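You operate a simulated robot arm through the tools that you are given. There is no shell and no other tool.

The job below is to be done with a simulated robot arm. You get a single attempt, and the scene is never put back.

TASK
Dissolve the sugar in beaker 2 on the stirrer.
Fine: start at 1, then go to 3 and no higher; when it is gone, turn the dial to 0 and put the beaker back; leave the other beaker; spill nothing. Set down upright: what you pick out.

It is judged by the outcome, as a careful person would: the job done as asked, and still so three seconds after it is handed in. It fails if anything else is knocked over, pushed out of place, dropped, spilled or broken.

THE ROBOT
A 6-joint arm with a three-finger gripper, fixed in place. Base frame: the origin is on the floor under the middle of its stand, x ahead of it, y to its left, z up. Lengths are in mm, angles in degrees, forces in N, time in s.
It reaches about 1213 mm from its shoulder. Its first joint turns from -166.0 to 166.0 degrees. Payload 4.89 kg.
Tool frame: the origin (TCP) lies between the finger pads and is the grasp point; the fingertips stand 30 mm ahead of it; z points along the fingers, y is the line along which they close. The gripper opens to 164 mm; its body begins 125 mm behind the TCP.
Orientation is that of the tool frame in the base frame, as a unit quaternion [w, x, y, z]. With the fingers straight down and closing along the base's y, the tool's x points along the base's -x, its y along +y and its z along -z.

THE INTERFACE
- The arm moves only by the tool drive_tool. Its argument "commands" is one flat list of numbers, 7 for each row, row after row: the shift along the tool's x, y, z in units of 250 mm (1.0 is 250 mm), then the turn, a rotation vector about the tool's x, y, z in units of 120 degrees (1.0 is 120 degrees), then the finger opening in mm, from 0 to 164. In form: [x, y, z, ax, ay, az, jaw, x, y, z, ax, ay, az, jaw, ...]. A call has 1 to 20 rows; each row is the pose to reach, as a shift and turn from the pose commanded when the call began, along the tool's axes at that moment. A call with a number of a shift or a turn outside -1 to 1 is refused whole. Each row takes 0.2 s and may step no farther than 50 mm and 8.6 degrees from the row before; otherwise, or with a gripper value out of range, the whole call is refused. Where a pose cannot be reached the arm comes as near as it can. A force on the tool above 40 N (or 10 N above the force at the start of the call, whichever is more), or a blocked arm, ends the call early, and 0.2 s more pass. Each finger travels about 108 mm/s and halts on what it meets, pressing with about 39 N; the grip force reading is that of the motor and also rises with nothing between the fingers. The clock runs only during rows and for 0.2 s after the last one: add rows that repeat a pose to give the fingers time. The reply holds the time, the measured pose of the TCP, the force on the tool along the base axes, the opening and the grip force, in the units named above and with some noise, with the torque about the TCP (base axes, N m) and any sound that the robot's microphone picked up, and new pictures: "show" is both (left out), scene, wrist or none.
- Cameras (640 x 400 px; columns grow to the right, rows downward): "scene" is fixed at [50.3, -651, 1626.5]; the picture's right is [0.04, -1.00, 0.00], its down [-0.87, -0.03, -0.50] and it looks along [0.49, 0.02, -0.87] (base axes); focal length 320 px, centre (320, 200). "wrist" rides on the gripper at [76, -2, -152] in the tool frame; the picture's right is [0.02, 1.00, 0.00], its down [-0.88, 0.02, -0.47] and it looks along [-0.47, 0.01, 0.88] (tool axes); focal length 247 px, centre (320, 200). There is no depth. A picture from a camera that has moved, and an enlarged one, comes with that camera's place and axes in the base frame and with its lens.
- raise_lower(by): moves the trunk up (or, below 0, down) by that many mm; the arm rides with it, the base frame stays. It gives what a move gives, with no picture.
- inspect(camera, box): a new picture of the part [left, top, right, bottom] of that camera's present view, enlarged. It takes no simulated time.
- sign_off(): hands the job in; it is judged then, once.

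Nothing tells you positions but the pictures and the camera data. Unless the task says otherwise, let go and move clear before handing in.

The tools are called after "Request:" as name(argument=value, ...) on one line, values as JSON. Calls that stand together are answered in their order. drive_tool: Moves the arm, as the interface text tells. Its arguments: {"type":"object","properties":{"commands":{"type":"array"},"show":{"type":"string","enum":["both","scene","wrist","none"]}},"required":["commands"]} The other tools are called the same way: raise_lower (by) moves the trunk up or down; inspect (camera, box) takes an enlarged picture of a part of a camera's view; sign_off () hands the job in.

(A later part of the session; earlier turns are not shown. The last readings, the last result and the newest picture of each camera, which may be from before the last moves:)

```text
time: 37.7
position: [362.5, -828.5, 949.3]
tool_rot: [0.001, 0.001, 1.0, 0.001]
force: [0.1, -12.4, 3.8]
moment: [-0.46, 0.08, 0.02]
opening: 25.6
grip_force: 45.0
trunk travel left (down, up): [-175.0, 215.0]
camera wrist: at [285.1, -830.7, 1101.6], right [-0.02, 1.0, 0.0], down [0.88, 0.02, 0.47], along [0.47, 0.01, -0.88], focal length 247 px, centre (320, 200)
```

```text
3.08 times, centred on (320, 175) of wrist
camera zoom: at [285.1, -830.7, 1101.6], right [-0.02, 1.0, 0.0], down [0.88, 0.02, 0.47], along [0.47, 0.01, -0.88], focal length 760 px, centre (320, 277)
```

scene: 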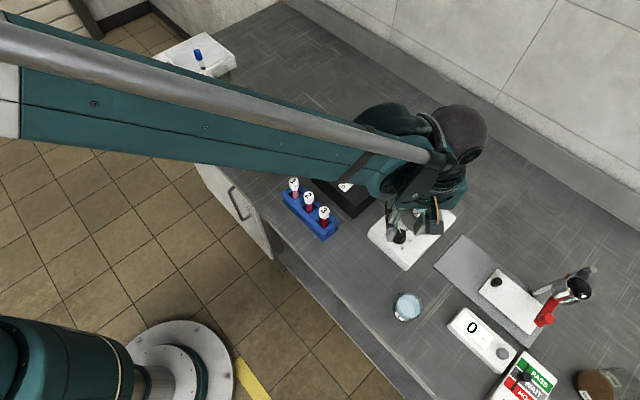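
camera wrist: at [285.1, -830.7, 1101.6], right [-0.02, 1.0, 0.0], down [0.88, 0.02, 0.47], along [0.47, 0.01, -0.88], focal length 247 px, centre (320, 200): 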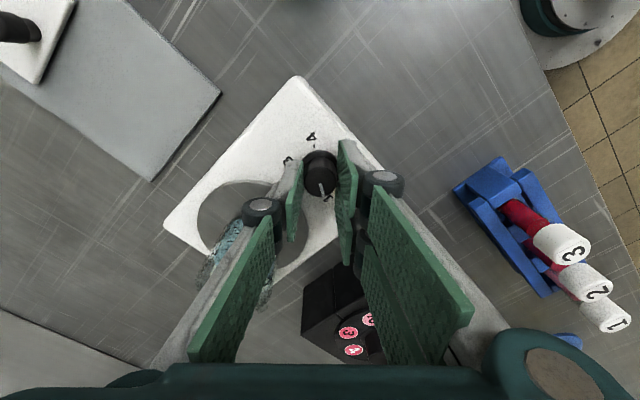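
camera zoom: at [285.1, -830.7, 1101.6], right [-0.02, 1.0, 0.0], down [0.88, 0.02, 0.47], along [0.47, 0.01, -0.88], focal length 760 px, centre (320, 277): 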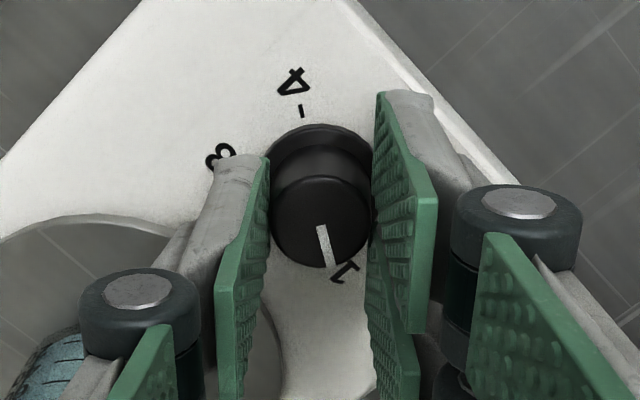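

The knob is gripped at dial 1. I'll turn +60° toward 2 with a 0.7 mm y correction to unload the side force.

Request:
drive_tool(commands=[0, -0.0028, 0, 0, 0, 0.0, 20, 0, -0.0028, 0, 0, 0, 0.05, 20, 0, -0.0028, 0, 0, 0, 0.1, 20, 0, -0.0028, 0, 0, 0, 0.15, 20, 0, -0.0028, 0, 0, 0, 0.2, 20, 0, -0.0028, 0, 0, 0, 0.25, 20, 0, -0.0028, 0, 0, 0, 0.3, 20, 0, -0.0028, 0, 0, 0, 0.35, 20, 0, -0.0028, 0, 0, 0, 0.4, 20, 0, -0.0028, 0, 0, 0, 0.45, 20, 0, -0.0028, 0, 0, 0, 0.5, 20, 0, -0.0028, 0, 0, 0, 0.5, 20], show="wrist")

Request:
inspect(camera="wrist", box=[250, 110, 390, 240])

```text
time: 39.4
position: [362.3, -830.4, 948.9]
tool_rot: [-0.001, 0.317, 0.948, 0.001]
force: [4.1, 0.0, -13.9]
moment: [-0.26, -0.08, -0.03]
opening: 25.4
grip_force: 45.0
trunk travel left (down, up): [-175.0, 215.0]
stopped in row 8: the force on the tool passed its limit at 41 N (the readings are from after the stop); the commanded pose is now the measured one
camera wrist: at [299.4, -785.0, 1101.9], right [0.58, 0.81, 0.0], down [0.72, -0.52, 0.47], along [0.38, -0.27, -0.88], focal length 247 px, centre (320, 200)
```

wrist: 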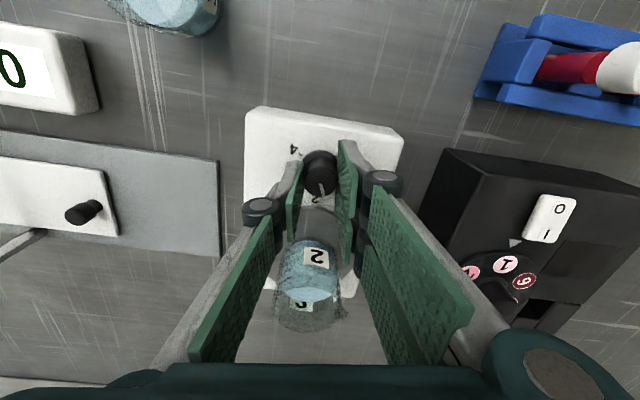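

```text
3.08 times, centred on (320, 175) of wrist
camera zoom: at [299.4, -785.0, 1101.9], right [0.58, 0.81, 0.0], down [0.72, -0.52, 0.47], along [0.38, -0.27, -0.88], focal length 760 px, centre (320, 277)
```

zoom: 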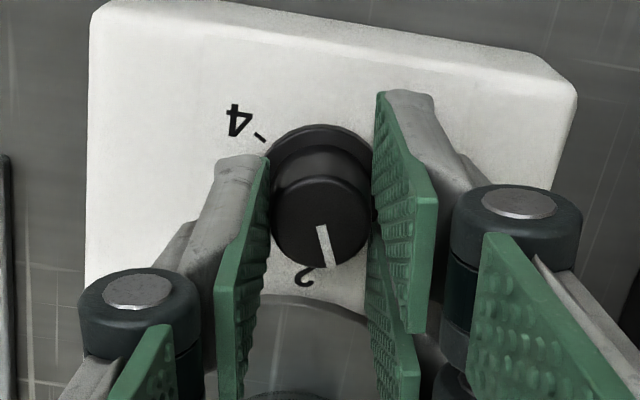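

It stopped again at 37° on the force limit, with the error now in the opposite direction. That puts the true axis in between, at about (360.4, -828.8). I'll continue the remaining 23° rotating about that point.

Request:
drive_tool(commands=[0.0002, -0.0009, -0.002, 0, 0, 0.04, 20, 0.0004, -0.0017, -0.004, 0, 0, 0.08, 20, 0.0005, -0.0024, -0.004, 0, 0, 0.12, 20, 0.0006, -0.003, -0.004, 0, 0, 0.16, 20, 0.0006, -0.0033, -0.004, 0, 0, 0.1917, 20, 0.0006, -0.0033, -0.004, 0, 0, 0.1917, 20], show="wrist")

Request:
inspect(camera="wrist", box=[250, 110, 390, 240])

```text
time: 40.4
position: [362.2, -828.4, 949.0]
tool_rot: [-0.001, 0.464, 0.886, 0.002]
force: [4.6, -1.6, -17.4]
moment: [-0.53, -0.39, -0.01]
opening: 25.6
grip_force: 44.9
trunk travel left (down, up): [-175.0, 215.0]
stopped in row 5: the force on the tool passed its limit at 40 N (the readings are from after the stop); the commanded pose is now the measured one
camera wrist: at [316.3, -767.9, 1102.4], right [0.81, 0.59, 0.0], down [0.52, -0.71, 0.47], along [0.28, -0.38, -0.88], focal length 247 px, centre (320, 200)
```

wrist: 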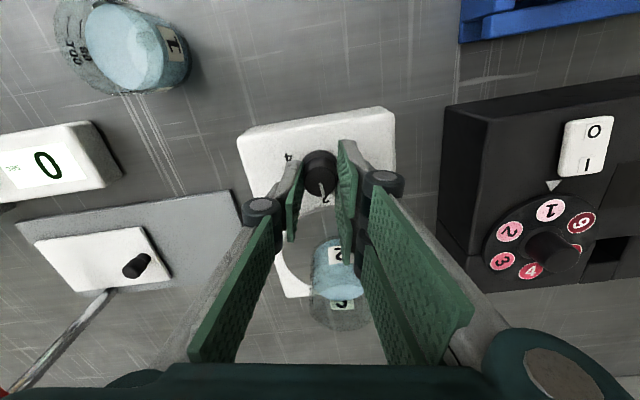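

```text
3.08 times, centred on (320, 175) of wrist
camera zoom: at [316.3, -767.9, 1102.4], right [0.81, 0.59, 0.0], down [0.52, -0.71, 0.47], along [0.28, -0.38, -0.88], focal length 760 px, centre (320, 277)
```

zoom: 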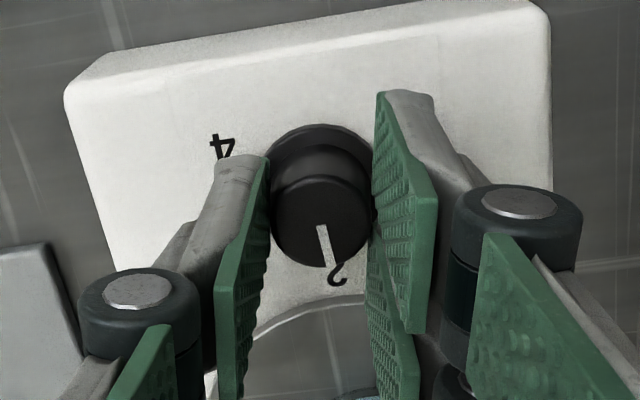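

The dial is now at about 1.92 with small lateral force, and the load left is vertical. I'll relieve it, release the knob here, and re-grip with better centring.

Request:
drive_tool(commands=[0, 0, 0.004, 0, 0, 0, 20, 0, 0, 0.004, 0, 0, 0, 24, 0, 0, 0.004, 0, 0, 0, 32, 0, 0, 0.002, 0, 0, 0, 42, 0, 0, 0, 0, 0, 0, 50, 0, 0, 0, 0, 0, 0, 50], show="both")

Request:
inspect(camera="wrist", box=[250, 110, 390, 240])

Request:
inspect(camera="scene", box=[370, 180, 460, 270])

```text
time: 41.8
position: [361.8, -827.2, 951.8]
tool_rot: [-0.001, 0.464, 0.886, 0.001]
force: [0.3, -0.5, 0.1]
moment: [0.05, -0.01, 0.0]
opening: 49.8
grip_force: 0.0
trunk travel left (down, up): [-175.0, 215.0]
camera wrist: at [315.8, -767.7, 1104.4], right [0.81, 0.59, 0.0], down [0.52, -0.72, 0.47], along [0.28, -0.38, -0.88], focal length 247 px, centre (320, 200)
```

scene: 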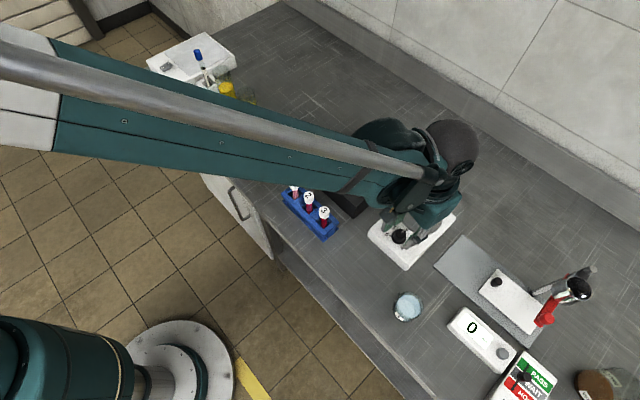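
wrist: 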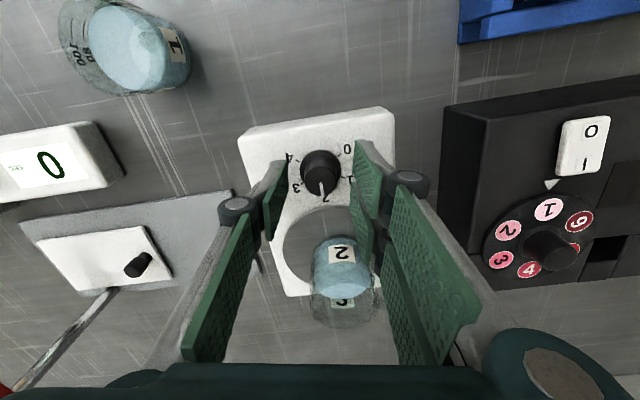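

```text
3.08 times, centred on (320, 175) of wrist
camera zoom: at [315.8, -767.7, 1104.4], right [0.81, 0.59, 0.0], down [0.52, -0.72, 0.47], along [0.28, -0.38, -0.88], focal length 760 px, centre (320, 277)
```

zoom: 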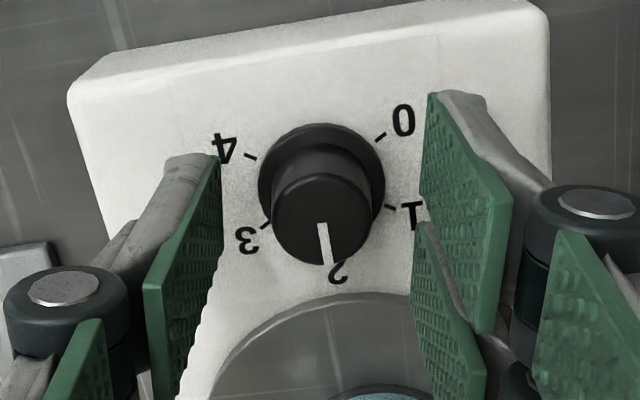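

```text
4.44 times, centred on (415, 225) of scene
camera zoom: at [50.3, -651.0, 1626.5], right [0.04, -1.0, 0.0], down [-0.87, -0.03, -0.5], along [0.49, 0.02, -0.87], focal length 1423 px, centre (-102, 89)
```

zoom: 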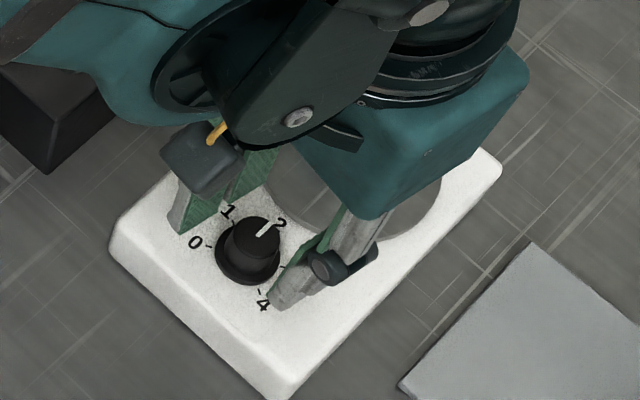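

The dial sits just before 2, and the camera shows the gripper axis about 1.6 mm off the knob. I'll shift by that amount, then rotate the open fingers back around the knob to yaw 0 for a fresh grip.

Request:
drive_tool(commands=[0.0064, 0.001, 0, 0, 0, 0, 50, 0.0064, 0.001, 0, 0, 0, -0.0658, 50, 0.0064, 0.001, 0, 0, 0, -0.1316, 50, 0.0064, 0.001, 0, 0, 0, -0.1974, 50, 0.0064, 0.001, 0, 0, 0, -0.2632, 50, 0.0064, 0.001, 0, 0, 0, -0.329, 50, 0.0064, 0.001, 0, 0, 0, -0.3948, 50, 0.0064, 0.001, 0, 0, 0, -0.4608, 50, 0.0064, 0.001, 0, 0, 0, -0.4608, 50], show="wrist")

Request:
inspect(camera="wrist", box=[250, 110, 390, 240])

Request:
drive_tool(commands=[0, 0, 0, 0, 0, 0, 50], show="none")

Request:
drive_tool(commands=[0, 0, 0, 0, 0, 0, 50], show="none")

Request:
drive_tool(commands=[0, 0, 0, 0, 0, 0, 50], show="none")

```text
time: 43.8
position: [361.0, -827.1, 950.0]
tool_rot: [0.0, -0.001, 1.0, 0.003]
force: [0.4, 0.1, 0.2]
moment: [-0.04, 0.01, 0.01]
opening: 50.2
grip_force: 0.1
trunk travel left (down, up): [-175.0, 215.0]
camera wrist: at [283.4, -829.6, 1103.1], right [-0.02, 1.0, 0.0], down [0.88, 0.02, 0.47], along [0.47, 0.01, -0.88], focal length 247 px, centre (320, 200)
```

wrist: 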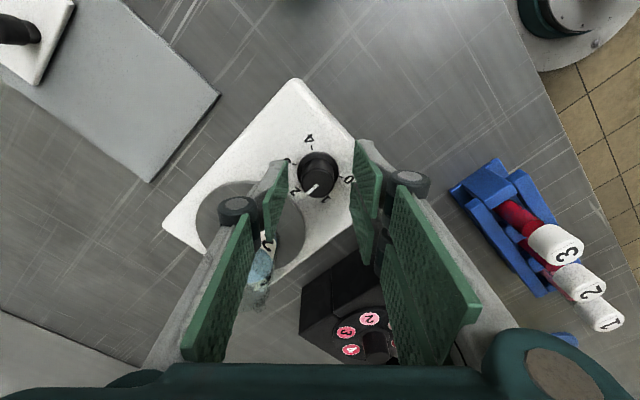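

```text
3.08 times, centred on (320, 175) of wrist
camera zoom: at [283.4, -829.6, 1103.1], right [-0.02, 1.0, 0.0], down [0.88, 0.02, 0.47], along [0.47, 0.01, -0.88], focal length 760 px, centre (320, 277)
```

zoom: 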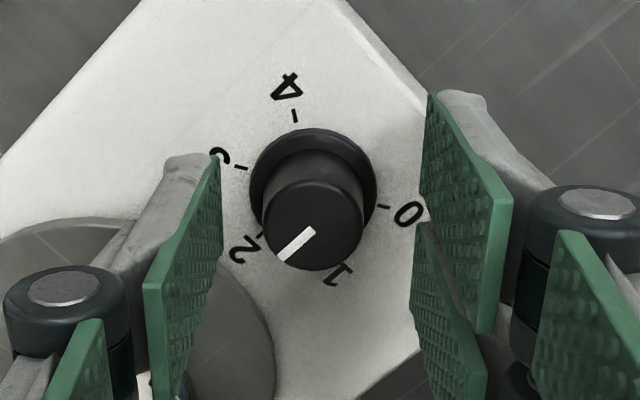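

```text
time: 44.2
position: [360.6, -826.7, 950.2]
tool_rot: [0.0, -0.001, 1.0, 0.002]
force: [-0.7, -0.3, -0.2]
moment: [-0.01, -0.02, 0.0]
opening: 50.3
grip_force: 0.0
trunk travel left (down, up): [-175.0, 215.0]
```

```text
time: 44.6
position: [360.3, -827.1, 949.8]
tool_rot: [0.0, 0.0, 1.0, 0.002]
force: [-1.5, 0.0, -0.7]
moment: [0.03, -0.01, 0.0]
opening: 50.1
grip_force: 0.0
trunk travel left (down, up): [-175.0, 215.0]
```

```text
time: 45.0
position: [360.6, -827.0, 950.3]
tool_rot: [0.0, 0.0, 1.0, 0.002]
force: [0.5, 0.8, -0.3]
moment: [0.01, 0.0, 0.01]
opening: 50.0
grip_force: 0.1
trunk travel left (down, up): [-175.0, 215.0]
```

The knob is off by about 1.5 mm in tool y here. I'll correct that along with a tiny tilt, and close again. From here I'll turn in pieces of about 30°, re-gripping between them so no side load builds up.

Request:
drive_tool(commands=[0, -0.0056, 0, 0.0019, 0, 0, 50, 0, -0.0056, 0, 0.0019, 0, 0, 44, 0, -0.0056, 0, 0.0019, 0, 0, 38, 0, -0.0056, 0, 0.0019, 0, 0, 33, 0, -0.0056, 0, 0.0019, 0, 0, 29, 0, -0.0056, 0, 0.0019, 0, 0, 25, 0, -0.0056, 0, 0.0019, 0, 0, 20, 0, -0.0056, 0, 0.0019, 0, 0, 20, 0, -0.0056, 0, 0.0019, 0, 0, 20], show="wrist")

Request:
inspect(camera="wrist", box=[250, 110, 390, 240])

```text
time: 47.0
position: [359.9, -828.7, 950.5]
tool_rot: [-0.001, -0.001, 1.0, 0.0]
force: [1.1, -7.4, 3.6]
moment: [-0.24, -0.02, -0.02]
opening: 25.6
grip_force: 45.0
trunk travel left (down, up): [-175.0, 215.0]
camera wrist: at [283.1, -830.4, 1103.2], right [-0.02, 1.0, 0.0], down [0.88, 0.02, 0.47], along [0.47, 0.01, -0.88], focal length 247 px, centre (320, 200)
```

wrist: 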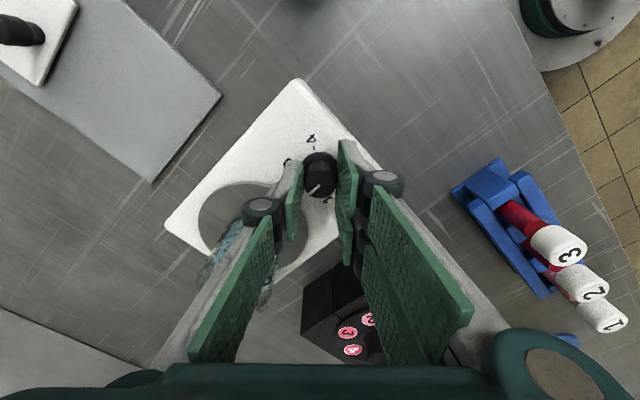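

```text
3.08 times, centred on (320, 175) of wrist
camera zoom: at [283.1, -830.4, 1103.2], right [-0.02, 1.0, 0.0], down [0.88, 0.02, 0.47], along [0.47, 0.01, -0.88], focal length 760 px, centre (320, 277)
```

zoom: 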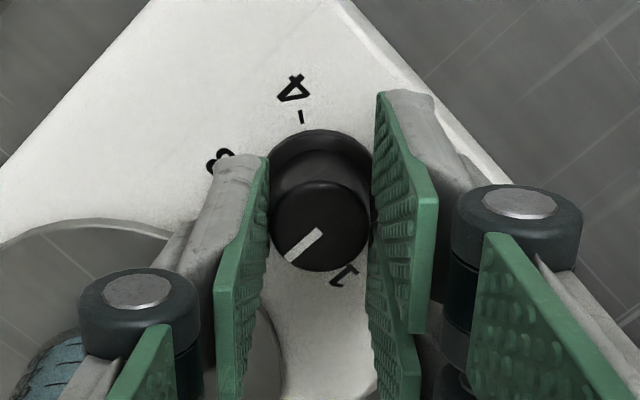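

The grip is good and the side force is only 7 N. I'll turn +30°.

Request:
drive_tool(commands=[0, -0.002, 0, 0, 0, 0.05, 20, 0, -0.002, 0, 0, 0, 0.1, 20, 0, -0.002, 0, 0, 0, 0.15, 20, 0, -0.002, 0, 0, 0, 0.2, 20, 0, -0.002, 0, 0, 0, 0.25, 20, 0, -0.002, 0, 0, 0, 0.25, 20], show="wrist")

Request:
inspect(camera="wrist", box=[250, 110, 390, 240])

```text
time: 48.4
position: [359.1, -828.1, 950.2]
tool_rot: [0.0, 0.259, 0.966, 0.001]
force: [-10.0, 26.2, -20.7]
moment: [0.64, 0.66, 0.03]
opening: 25.7
grip_force: 45.2
trunk travel left (down, up): [-175.0, 215.0]
camera wrist: at [293.0, -791.6, 1103.3], right [0.48, 0.88, 0.0], down [0.77, -0.42, 0.47], along [0.41, -0.23, -0.88], focal length 247 px, centre (320, 200)
```

wrist: 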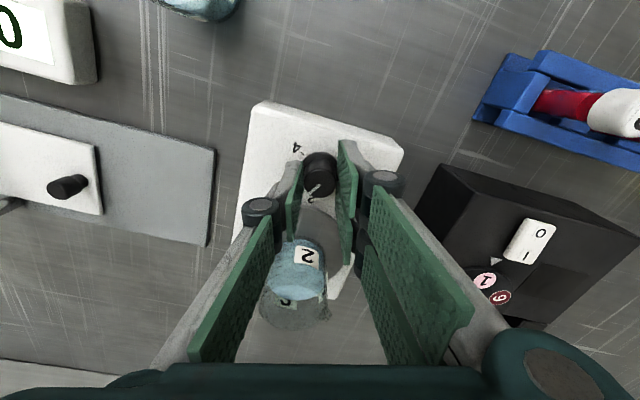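

```text
3.08 times, centred on (320, 175) of wrist
camera zoom: at [293.0, -791.6, 1103.3], right [0.48, 0.88, 0.0], down [0.77, -0.42, 0.47], along [0.41, -0.23, -0.88], focal length 760 px, centre (320, 277)
```

zoom: 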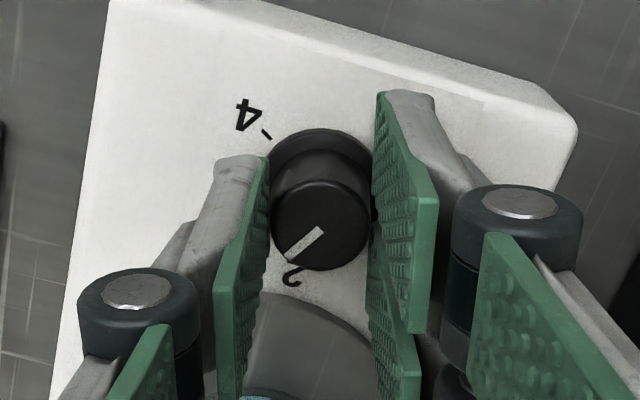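

It turned 30° without slipping and some side load built up as expected. I'll re-grip in place to relax it.

Request:
drive_tool(commands=[0, 0, 0, 0, 0, 0, 28, 0, 0, 0, 0, 0, 0, 38, 0, 0, 0, 0, 0, 0, 38, 0, 0, 0, 0, 0, 0, 33, 0, 0, 0, 0, 0, 0, 29, 0, 0, 0, 0, 0, 0, 25, 0, 0, 0, 0, 0, 0, 20, 0, 0, 0, 0, 0, 0, 20, 0, 0, 0, 0, 0, 0, 20], show="wrist")

Request:
inspect(camera="wrist", box=[250, 110, 390, 240])

```text
time: 50.4
position: [361.1, -828.5, 951.4]
tool_rot: [0.0, 0.259, 0.966, 0.001]
force: [5.2, 7.2, -2.9]
moment: [0.1, -0.17, 0.01]
opening: 25.6
grip_force: 44.5
trunk travel left (down, up): [-175.0, 215.0]
camera wrist: at [293.3, -792.0, 1103.4], right [0.48, 0.88, 0.0], down [0.77, -0.42, 0.47], along [0.41, -0.23, -0.88], focal length 247 px, centre (320, 200)
```

wrist: 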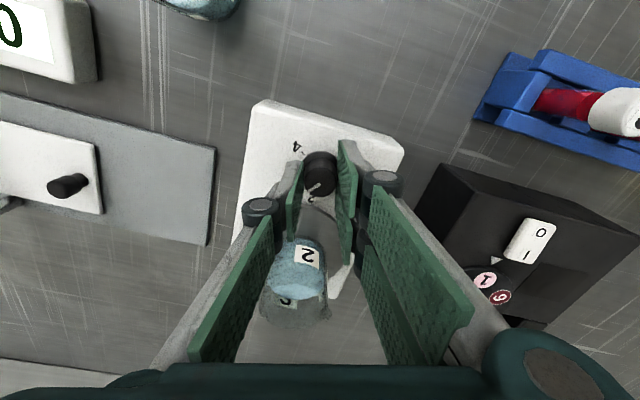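

```text
3.08 times, centred on (320, 175) of wrist
camera zoom: at [293.3, -792.0, 1103.4], right [0.48, 0.88, 0.0], down [0.77, -0.42, 0.47], along [0.41, -0.23, -0.88], focal length 760 px, centre (320, 277)
```

zoom: 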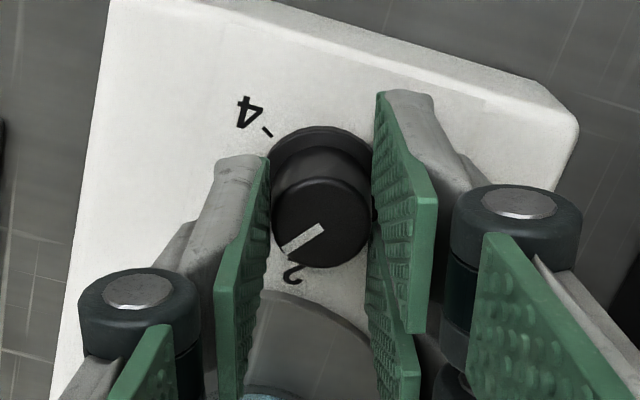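

The load is relaxed now, but when the grip relaxed the knob rolled about 9° forward, putting the dial at about 2.7. From here I'll go in small steps. First +10°, then I'll read the force.

Request:
drive_tool(commands=[0, 0, 0, 0, 0, 0.03, 20, 0, 0, 0, 0, 0, 0.06, 20, 0, 0, 0, 0, 0, 0.0833, 20, 0, 0, 0, 0, 0, 0.0833, 20], show="wrist")

Request:
inspect(camera="wrist", box=[250, 110, 390, 240])

```text
time: 51.4
position: [360.4, -828.4, 950.4]
tool_rot: [0.0, 0.342, 0.94, 0.0]
force: [9.4, 17.1, -2.3]
moment: [0.34, -0.31, 0.0]
opening: 25.3
grip_force: 45.0
trunk travel left (down, up): [-175.0, 215.0]
camera wrist: at [300.8, -780.8, 1103.4], right [0.63, 0.78, 0.0], down [0.69, -0.55, 0.47], along [0.37, -0.3, -0.88], focal length 247 px, centre (320, 200)
```

wrist: 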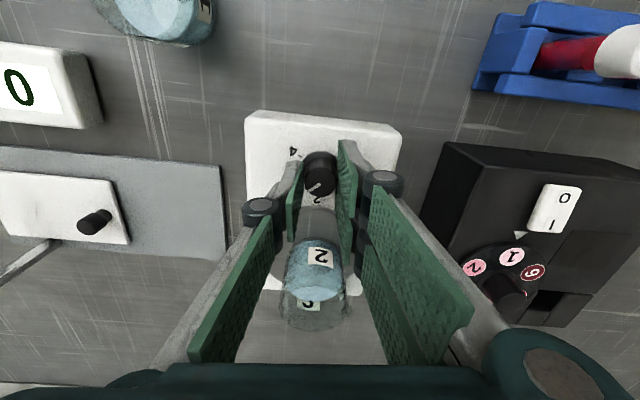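

```text
3.08 times, centred on (320, 175) of wrist
camera zoom: at [300.8, -780.8, 1103.4], right [0.63, 0.78, 0.0], down [0.69, -0.55, 0.47], along [0.37, -0.3, -0.88], focal length 760 px, centre (320, 277)
```

zoom: 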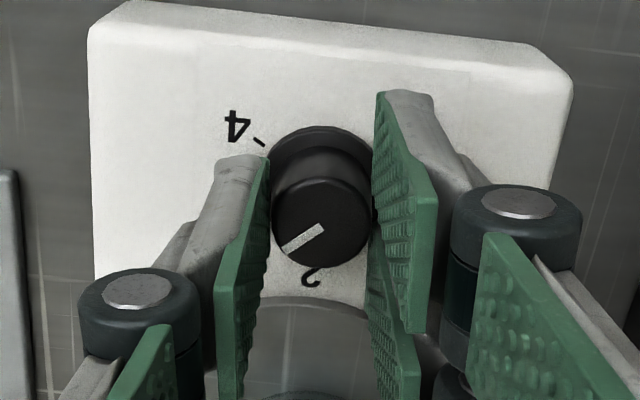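

The turn is slip-free and the dial is at about 2.87. I'll add 5° while unloading the side force, then open and check the pointer against the ticks.

Request:
drive_tool(commands=[0.0006, 0.003, 0, 0, 0, 0.0208, 20, 0.0012, 0.006, 0, 0, 0, 0.0417, 20, 0.0012, 0.006, 0, 0, 0, 0.0417, 20], show="none")

```text
time: 52.2
position: [360.7, -828.1, 950.1]
tool_rot: [0.0, 0.382, 0.924, 0.0]
force: [5.6, -3.1, 6.6]
moment: [0.05, 0.14, 0.02]
opening: 25.6
grip_force: 45.0
trunk travel left (down, up): [-175.0, 215.0]
```

Forces are small now. I'll open the fingers and check the pointer.

Request:
drive_tool(commands=[0, 0, 0, 0, 0, 0, 26, 0, 0, 0, 0, 0, 0, 36, 0, 0, 0, 0, 0, 0, 46, 0, 0, 0, 0, 0, 0, 54, 0, 0, 0, 0, 0, 0, 54], show="both")

Request:
inspect(camera="wrist", box=[280, 120, 360, 200])

Request:
inspect(camera="scene", box=[370, 180, 460, 270])

Request:
inspect(camera="wrist", box=[260, 200, 380, 340])

```text
time: 53.4
position: [361.1, -827.5, 950.0]
tool_rot: [0.001, 0.382, 0.924, 0.0]
force: [0.0, 0.3, 0.0]
moment: [0.02, 0.02, -0.05]
opening: 54.0
grip_force: 0.0
trunk travel left (down, up): [-175.0, 215.0]
camera wrist: at [305.4, -775.0, 1103.2], right [0.69, 0.72, 0.0], down [0.64, -0.61, 0.47], along [0.34, -0.33, -0.88], focal length 247 px, centre (320, 200)
```

scene: 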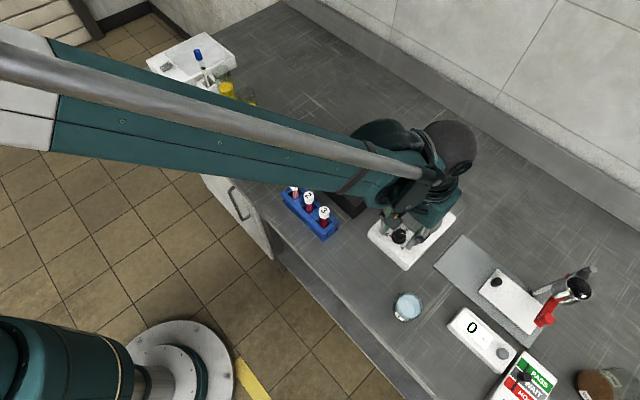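
wrist: 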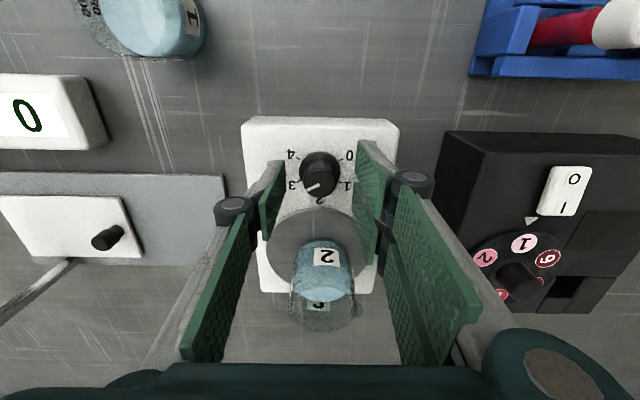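

```text
5.00 times, centred on (320, 160) of wrist
camera zoom: at [305.4, -775.0, 1103.2], right [0.69, 0.72, 0.0], down [0.64, -0.61, 0.47], along [0.34, -0.33, -0.88], focal length 1235 px, centre (320, 400)
```

zoom: 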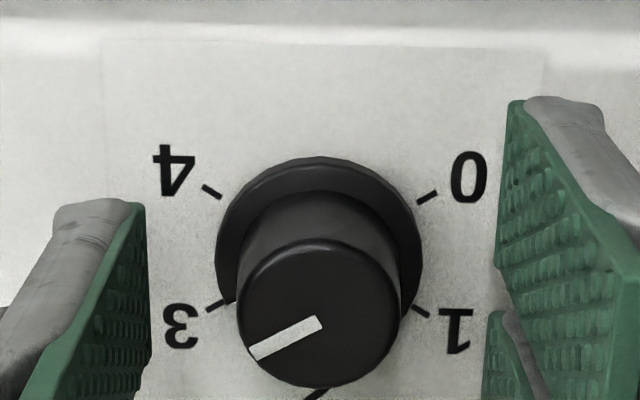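

```text
4.44 times, centred on (415, 225) of scene
camera zoom: at [50.3, -651.0, 1626.5], right [0.04, -1.0, 0.0], down [-0.87, -0.03, -0.5], along [0.49, 0.02, -0.87], focal length 1423 px, centre (-102, 89)
```

zoom: 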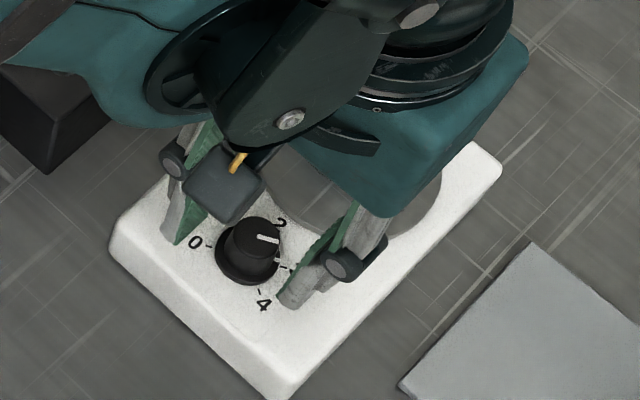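

```text
2.86 times, centred on (320, 270) of wrist
camera zoom: at [305.4, -775.0, 1103.2], right [0.69, 0.72, 0.0], down [0.64, -0.61, 0.47], along [0.34, -0.33, -0.88], focal length 706 px, centre (320, 0)
```

zoom: 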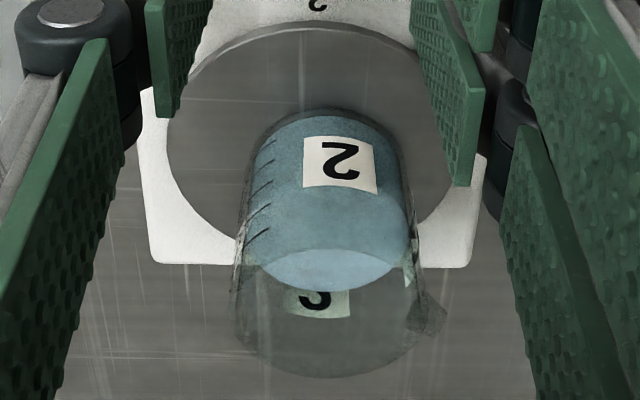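

The pointer looks to be right at 3. I'll enlarge further to confirm it isn't past the tick.

Request:
inspect(camera="wrist", box=[298, 146, 342, 200])

Request:
inspect(camera="scene", box=[384, 222, 414, 252])

Request:
inspect(camera="wrist", box=[290, 140, 326, 185])

```text
7.41 times, centred on (320, 173) of wrist
camera zoom: at [305.4, -775.0, 1103.2], right [0.69, 0.72, 0.0], down [0.64, -0.61, 0.47], along [0.34, -0.33, -0.88], focal length 1830 px, centre (320, 400)
```

zoom: 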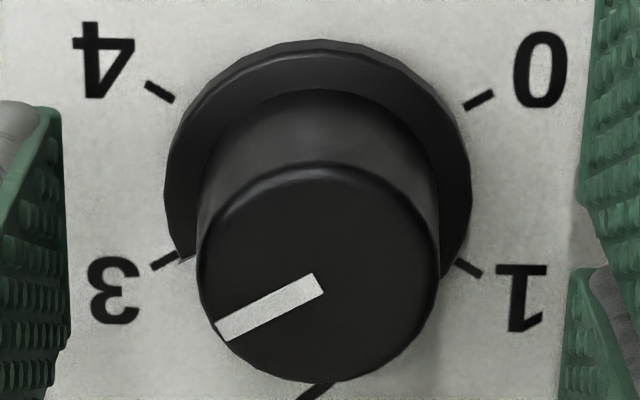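

```text
13.33 times, centred on (399, 237) of scene
camera zoom: at [50.3, -651.0, 1626.5], right [0.04, -1.0, 0.0], down [-0.87, -0.03, -0.5], along [0.49, 0.02, -0.87], focal length 4270 px, centre (-733, -293)
```

zoom: 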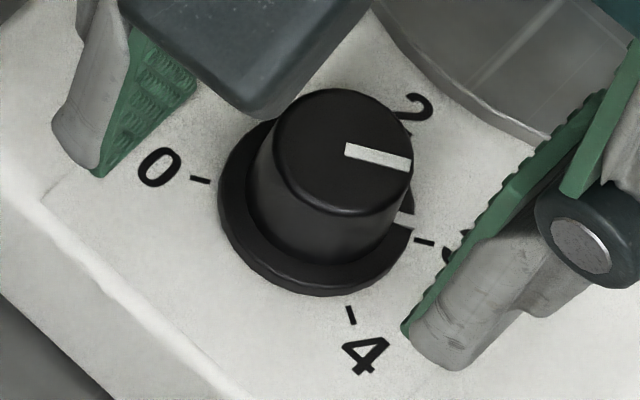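

```text
8.89 times, centred on (308, 162) of wrist
camera zoom: at [305.4, -775.0, 1103.2], right [0.69, 0.72, 0.0], down [0.64, -0.61, 0.47], along [0.34, -0.33, -0.88], focal length 2195 px, centre (427, 533)
```

zoom: 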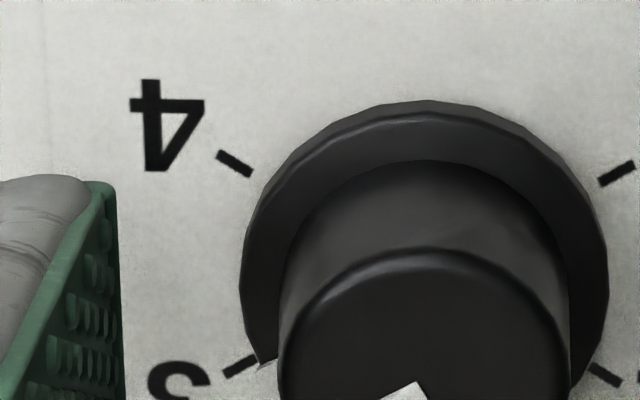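

The dial is at 3 to within about 2°, and not beyond it. I'll lift clear and watch beaker 2 from above while it stirs.

Request:
drive_tool(commands=[0, 0, -0.06, 0, 0, 0, 54, 0, 0, -0.2, 0, 0, 0, 54, 0, 0, -0.36, 0, 0, 0, 60, -0.1, 0, -0.48, 0, 0, 0, 70, -0.24, 0, -0.48, 0, 0, 0, 90, -0.36, 0, -0.48, 0, 0, 0, 100, -0.36, 0, -0.48, 0, 0, 0, 100], show="both")

Request:
inspect(camera="wrist", box=[290, 105, 360, 180])

Request:
inspect(camera="scene", box=[395, 180, 455, 230])

Request:
inspect(camera="scene", box=[384, 222, 414, 252])

```text
time: 55.0
position: [423.2, -889.4, 1069.3]
tool_rot: [0.0, 0.383, 0.924, 0.0]
force: [0.4, -1.4, -1.1]
moment: [0.1, 0.06, 0.0]
opening: 100.0
grip_force: 0.2
trunk travel left (down, up): [-175.0, 215.0]
camera wrist: at [368.7, -837.2, 1222.1], right [0.69, 0.72, 0.0], down [0.64, -0.61, 0.47], along [0.34, -0.33, -0.88], focal length 247 px, centre (320, 200)
```

scene: 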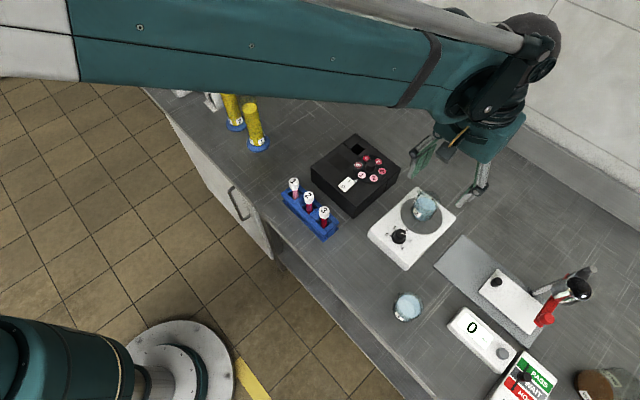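
wrist: 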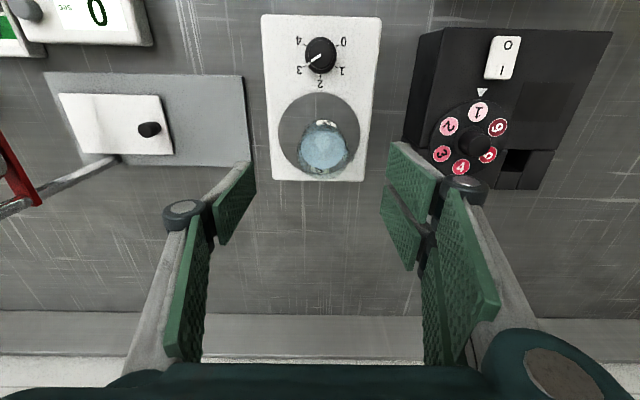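

```text
5.33 times, centred on (325, 142) of wrist
camera zoom: at [368.7, -837.2, 1222.1], right [0.69, 0.72, 0.0], down [0.64, -0.61, 0.47], along [0.34, -0.33, -0.88], focal length 1317 px, centre (293, 507)
```

zoom: 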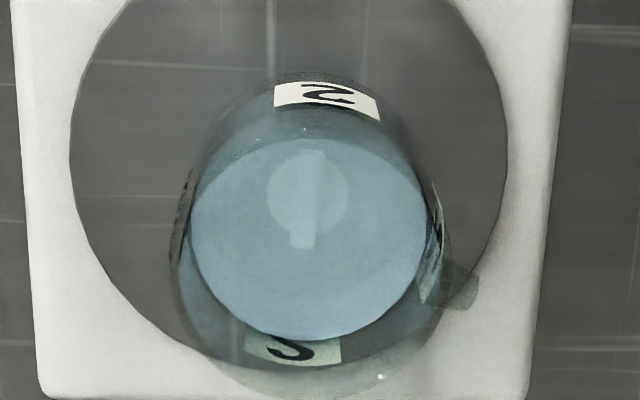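

```text
8.00 times, centred on (425, 205) of scene
camera zoom: at [50.3, -651.0, 1626.5], right [0.04, -1.0, 0.0], down [-0.87, -0.03, -0.5], along [0.49, 0.02, -0.87], focal length 2562 px, centre (-520, 160)
```

zoom: 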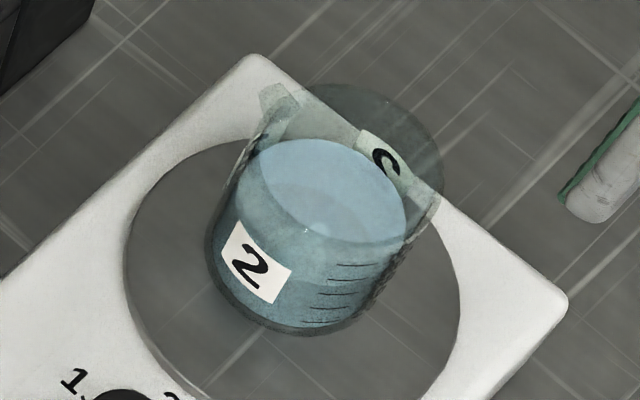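

```text
13.33 times, centred on (399, 237) of scene
camera zoom: at [50.3, -651.0, 1626.5], right [0.04, -1.0, 0.0], down [-0.87, -0.03, -0.5], along [0.49, 0.02, -0.87], focal length 4270 px, centre (-733, -293)
```

zoom: 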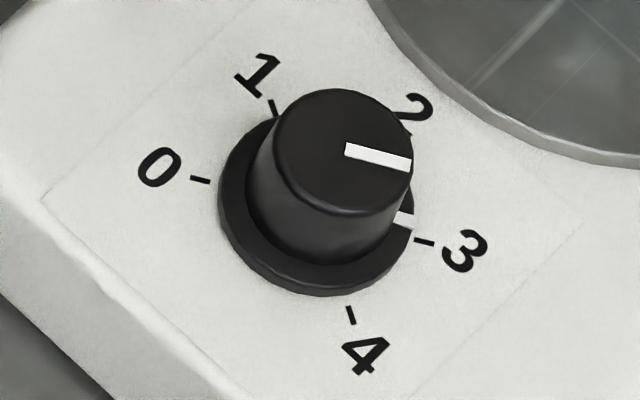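

It's working. I can see the stir bar and a small light disc of sugar that has shrunk a lot. The dial sits just at 3. I'll wait and keep watching.

Request:
drive_tool(commands=[0, 0, 0, 0, 0, 0, 100, 0, 0, 0, 0, 0, 0, 100, 0, 0, 0, 0, 0, 0, 100, 0, 0, 0, 0, 0, 0, 100, 0, 0, 0, 0, 0, 0, 100, 0, 0, 0, 0, 0, 0, 100, 0, 0, 0, 0, 0, 0, 100, 0, 0, 0, 0, 0, 0, 100, 0, 0, 0, 0, 0, 0, 100, 0, 0, 0, 0, 0, 0, 100, 0, 0, 0, 0, 0, 0, 100, 0, 0, 0, 0, 0, 0, 100, 0, 0, 0, 0, 0, 0, 100, 0, 0, 0, 0, 0, 0, 100, 0, 0, 0, 0, 0, 0, 100], show="wrist")

Request:
inspect(camera="wrist", box=[290, 105, 360, 180])

Request:
inspect(camera="scene", box=[395, 180, 455, 230])

```text
time: 58.2
position: [423.2, -887.5, 1069.7]
tool_rot: [0.0, 0.383, 0.924, 0.001]
force: [-0.6, 0.3, 0.3]
moment: [0.0, -0.01, -0.01]
opening: 100.0
grip_force: 0.0
trunk travel left (down, up): [-175.0, 215.0]
camera wrist: at [368.0, -836.5, 1222.6], right [0.69, 0.72, 0.0], down [0.64, -0.61, 0.47], along [0.34, -0.33, -0.88], focal length 247 px, centre (320, 200)
```

wrist: 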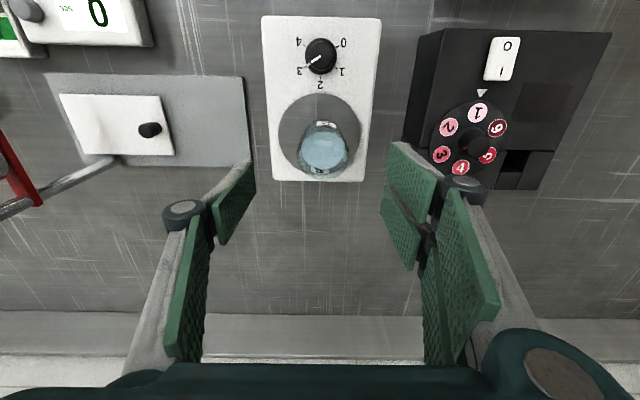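

```text
5.33 times, centred on (325, 142) of wrist
camera zoom: at [368.0, -836.5, 1222.6], right [0.69, 0.72, 0.0], down [0.64, -0.61, 0.47], along [0.34, -0.33, -0.88], focal length 1317 px, centre (293, 507)
```

zoom: 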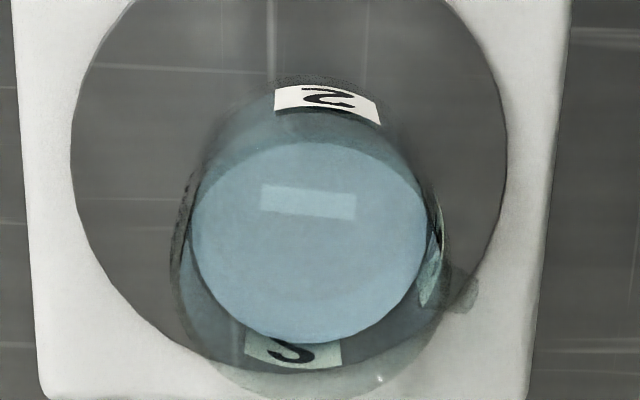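

```text
8.00 times, centred on (425, 205) of scene
camera zoom: at [50.3, -651.0, 1626.5], right [0.04, -1.0, 0.0], down [-0.87, -0.03, -0.5], along [0.49, 0.02, -0.87], focal length 2562 px, centre (-520, 160)
```

zoom: 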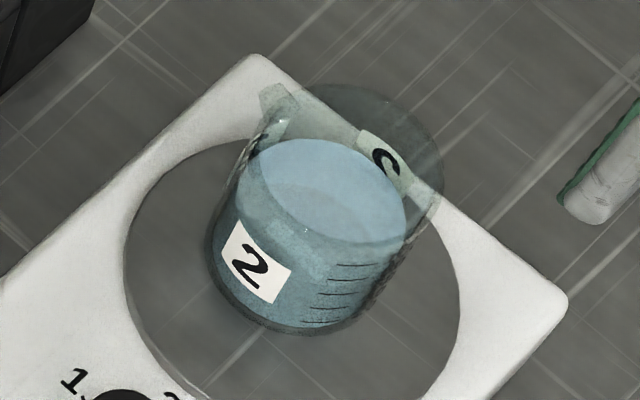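

The light sugar disc is gone and only the white stir bar shows. I'll wait a few more seconds and confirm before turning it off.

Request:
drive_tool(commands=[0, 0, 0, 0, 0, 0, 100, 0, 0, 0, 0, 0, 0, 100, 0, 0, 0, 0, 0, 0, 100, 0, 0, 0, 0, 0, 0, 100, 0, 0, 0, 0, 0, 0, 100, 0, 0, 0, 0, 0, 0, 100, 0, 0, 0, 0, 0, 0, 100, 0, 0, 0, 0, 0, 0, 100, 0, 0, 0, 0, 0, 0, 100, 0, 0, 0, 0, 0, 0, 100, 0, 0, 0, 0, 0, 0, 100, 0, 0, 0, 0, 0, 0, 100, 0, 0, 0, 0, 0, 0, 100], show="wrist")

Request:
inspect(camera="wrist", box=[296, 110, 352, 178])

Request:
inspect(camera="wrist", box=[290, 25, 350, 90])

```text
time: 61.0
position: [424.1, -888.9, 1069.4]
tool_rot: [0.0, 0.383, 0.924, -0.001]
force: [0.0, 0.1, -0.4]
moment: [-0.03, 0.03, -0.04]
opening: 99.7
grip_force: 0.1
trunk travel left (down, up): [-175.0, 215.0]
camera wrist: at [368.0, -836.5, 1222.6], right [0.69, 0.72, 0.0], down [0.64, -0.61, 0.47], along [0.34, -0.33, -0.88], focal length 247 px, centre (320, 200)
```

wrist: 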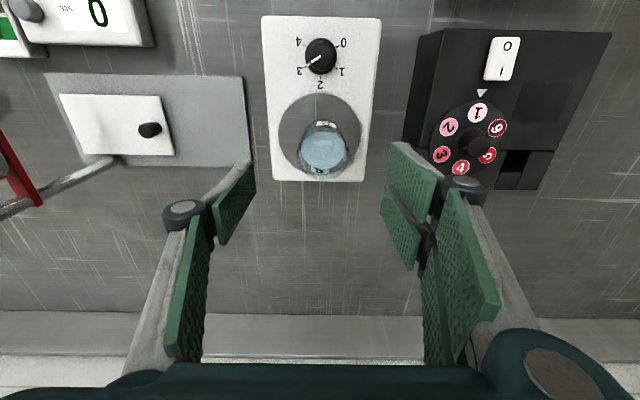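

```text
5.88 times, centred on (324, 144) of wrist
camera zoom: at [368.0, -836.5, 1222.6], right [0.69, 0.72, 0.0], down [0.64, -0.61, 0.47], along [0.34, -0.33, -0.88], focal length 1453 px, centre (296, 529)
```

zoom: 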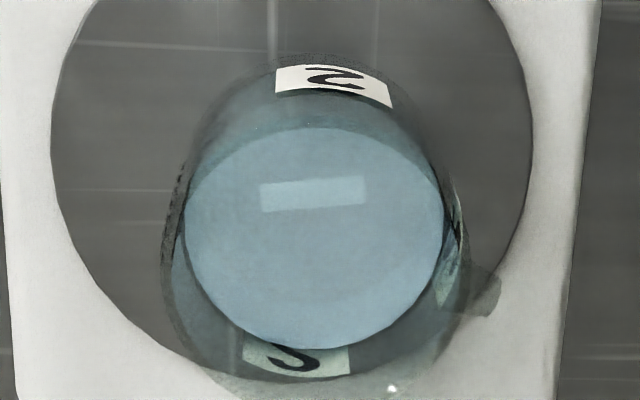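

```text
6.15 times, centred on (320, 58) of wrist
camera zoom: at [368.0, -836.5, 1222.6], right [0.69, 0.72, 0.0], down [0.64, -0.61, 0.47], along [0.34, -0.33, -0.88], focal length 1520 px, centre (320, 1077)
```

zoom: 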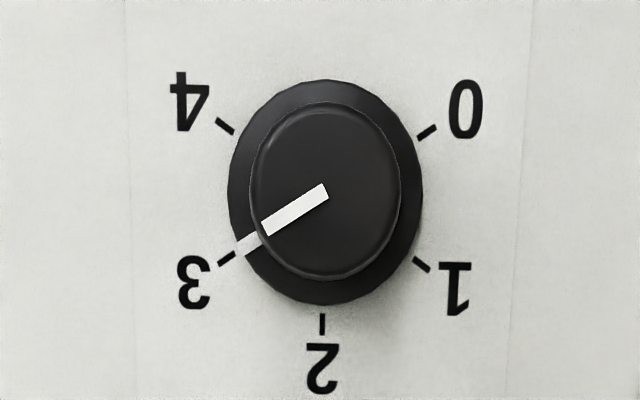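

From this straight-down view the pointer is exactly at 3, the sugar is gone and the bar is still spinning. The view also fixes the knob axis at about (361.0, -828.3). I'll go back to the knob, this time at yaw 75°, to turn it down to 0.

Request:
drive_tool(commands=[0.08, -0.001, 0, 0, 0, 0.0625, 90, 0.18, -0.003, 0, 0, 0, 0.125, 75, 0.28, -0.005, 0, 0, 0, 0.1875, 60, 0.3472, -0.0064, 0.08, 0, 0, 0.25, 54, 0.3472, -0.0064, 0.2, 0, 0, 0.25, 54, 0.3472, -0.0064, 0.3, 0, 0, 0.25, 54, 0.3472, -0.0064, 0.358, 0, 0, 0.25, 54, 0.3472, -0.0064, 0.358, 0, 0, 0.25, 54], show="both")

Request:
inspect(camera="wrist", box=[250, 110, 390, 240])

Request:
inspect(camera="scene", box=[370, 180, 460, 270])

Request:
drive_tool(commands=[0, 0, 0, 0, 0, 0, 54], show="none")

Request:
drive_tool(commands=[0, 0, 0, 0, 0, 0, 54], show="none")

```text
time: 62.8
position: [362.0, -830.3, 981.4]
tool_rot: [0.0, 0.609, 0.793, 0.0]
force: [-0.2, -0.6, -0.4]
moment: [0.05, 0.04, -0.03]
opening: 53.8
grip_force: 0.1
trunk travel left (down, up): [-175.0, 215.0]
camera wrist: at [339.5, -757.2, 1133.0], right [0.96, 0.28, 0.0], down [0.25, -0.85, 0.47], along [0.13, -0.45, -0.88], focal length 247 px, centre (320, 200)
```

scene: 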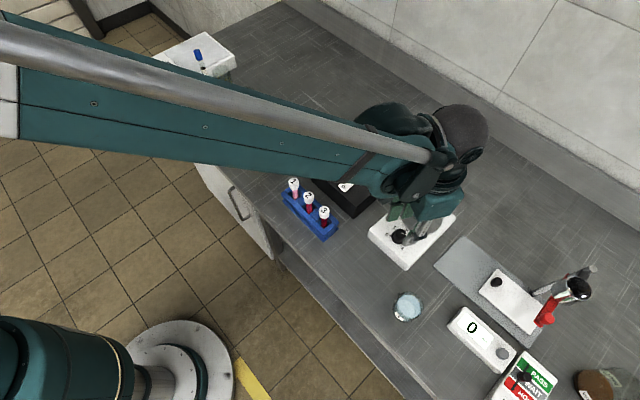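
wrist: 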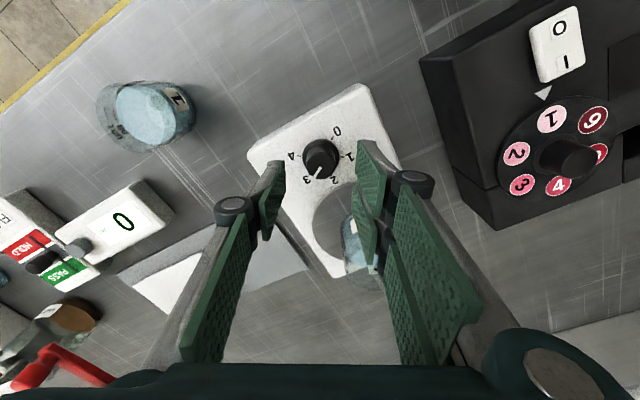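

```text
3.08 times, centred on (320, 175) of wrist
camera zoom: at [339.5, -757.2, 1133.0], right [0.96, 0.28, 0.0], down [0.25, -0.85, 0.47], along [0.13, -0.45, -0.88], focal length 760 px, centre (320, 277)
```

zoom: 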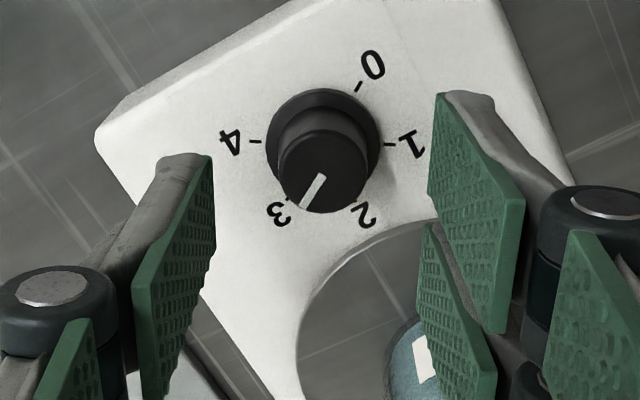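

```text
4.44 times, centred on (415, 225) of scene
camera zoom: at [50.3, -651.0, 1626.5], right [0.04, -1.0, 0.0], down [-0.87, -0.03, -0.5], along [0.49, 0.02, -0.87], focal length 1423 px, centre (-102, 89)
```

zoom: 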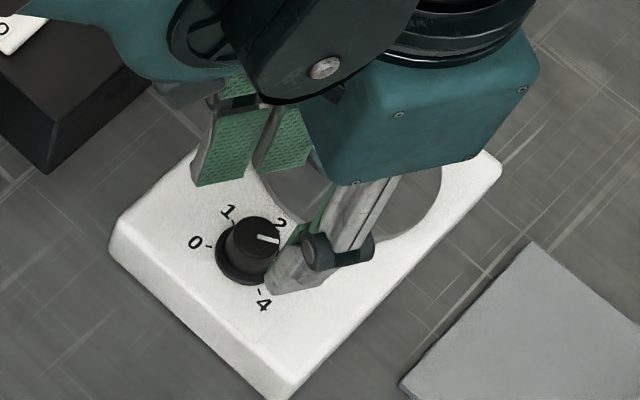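

```text
time: 63.2
position: [361.2, -830.1, 980.9]
tool_rot: [-0.001, 0.609, 0.793, -0.001]
force: [-0.5, -0.2, 1.5]
moment: [0.0, -0.03, -0.02]
opening: 53.9
grip_force: 0.0
trunk travel left (down, up): [-175.0, 215.0]
```

```text
time: 63.6
position: [361.4, -831.1, 979.8]
tool_rot: [0.0, 0.608, 0.794, 0.0]
force: [0.1, -0.3, 0.1]
moment: [0.04, 0.01, 0.01]
opening: 53.8
grip_force: 0.0
trunk travel left (down, up): [-175.0, 215.0]
```

The dial is still at 3. Combining the averaged readings from several yaws puts the knob axis at about (362.0, -829.0), so I'll shift there, descend and close.

Request:
drive_tool(commands=[0.0056, 0.0036, 0.06, 0, 0, 0, 54, 0.0056, 0.0036, 0.119, 0, 0, 0, 54, 0.0056, 0.0036, 0.119, 0, 0, 0, 52, 0.0056, 0.0036, 0.119, 0, 0, 0, 44, 0.0056, 0.0036, 0.119, 0, 0, 0, 38, 0.0056, 0.0036, 0.119, 0, 0, 0, 33, 0.0056, 0.0036, 0.119, 0, 0, 0, 29, 0.0056, 0.0036, 0.119, 0, 0, 0, 25, 0.0056, 0.0036, 0.119, 0, 0, 0, 20, 0.0056, 0.0036, 0.119, 0, 0, 0, 20, 0.0056, 0.0036, 0.119, 0, 0, 0, 20], show="wrist")

Request:
inspect(camera="wrist", box=[250, 110, 390, 240])

```text
time: 66.0
position: [361.4, -829.5, 951.2]
tool_rot: [0.0, 0.609, 0.793, 0.001]
force: [-12.8, -2.6, -3.7]
moment: [-0.16, 0.44, 0.01]
opening: 25.2
grip_force: 44.9
trunk travel left (down, up): [-175.0, 215.0]
camera wrist: at [339.6, -756.1, 1103.7], right [0.96, 0.28, 0.0], down [0.25, -0.85, 0.47], along [0.13, -0.45, -0.88], focal length 247 px, centre (320, 200)
```

wrist: 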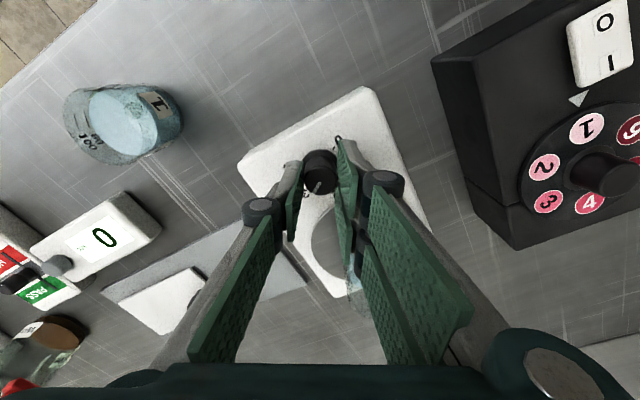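

```text
3.08 times, centred on (320, 175) of wrist
camera zoom: at [339.6, -756.1, 1103.7], right [0.96, 0.28, 0.0], down [0.25, -0.85, 0.47], along [0.13, -0.45, -0.88], focal length 760 px, centre (320, 277)
```

zoom: 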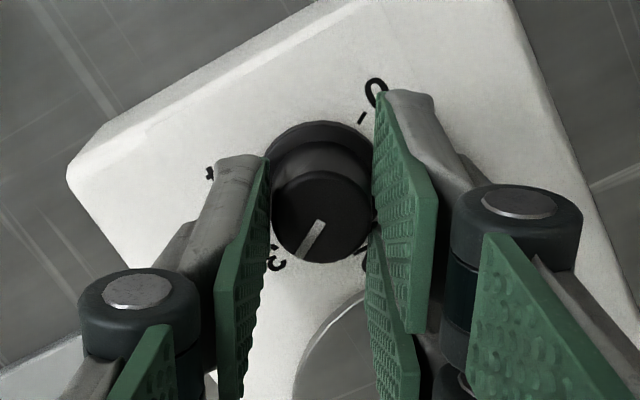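

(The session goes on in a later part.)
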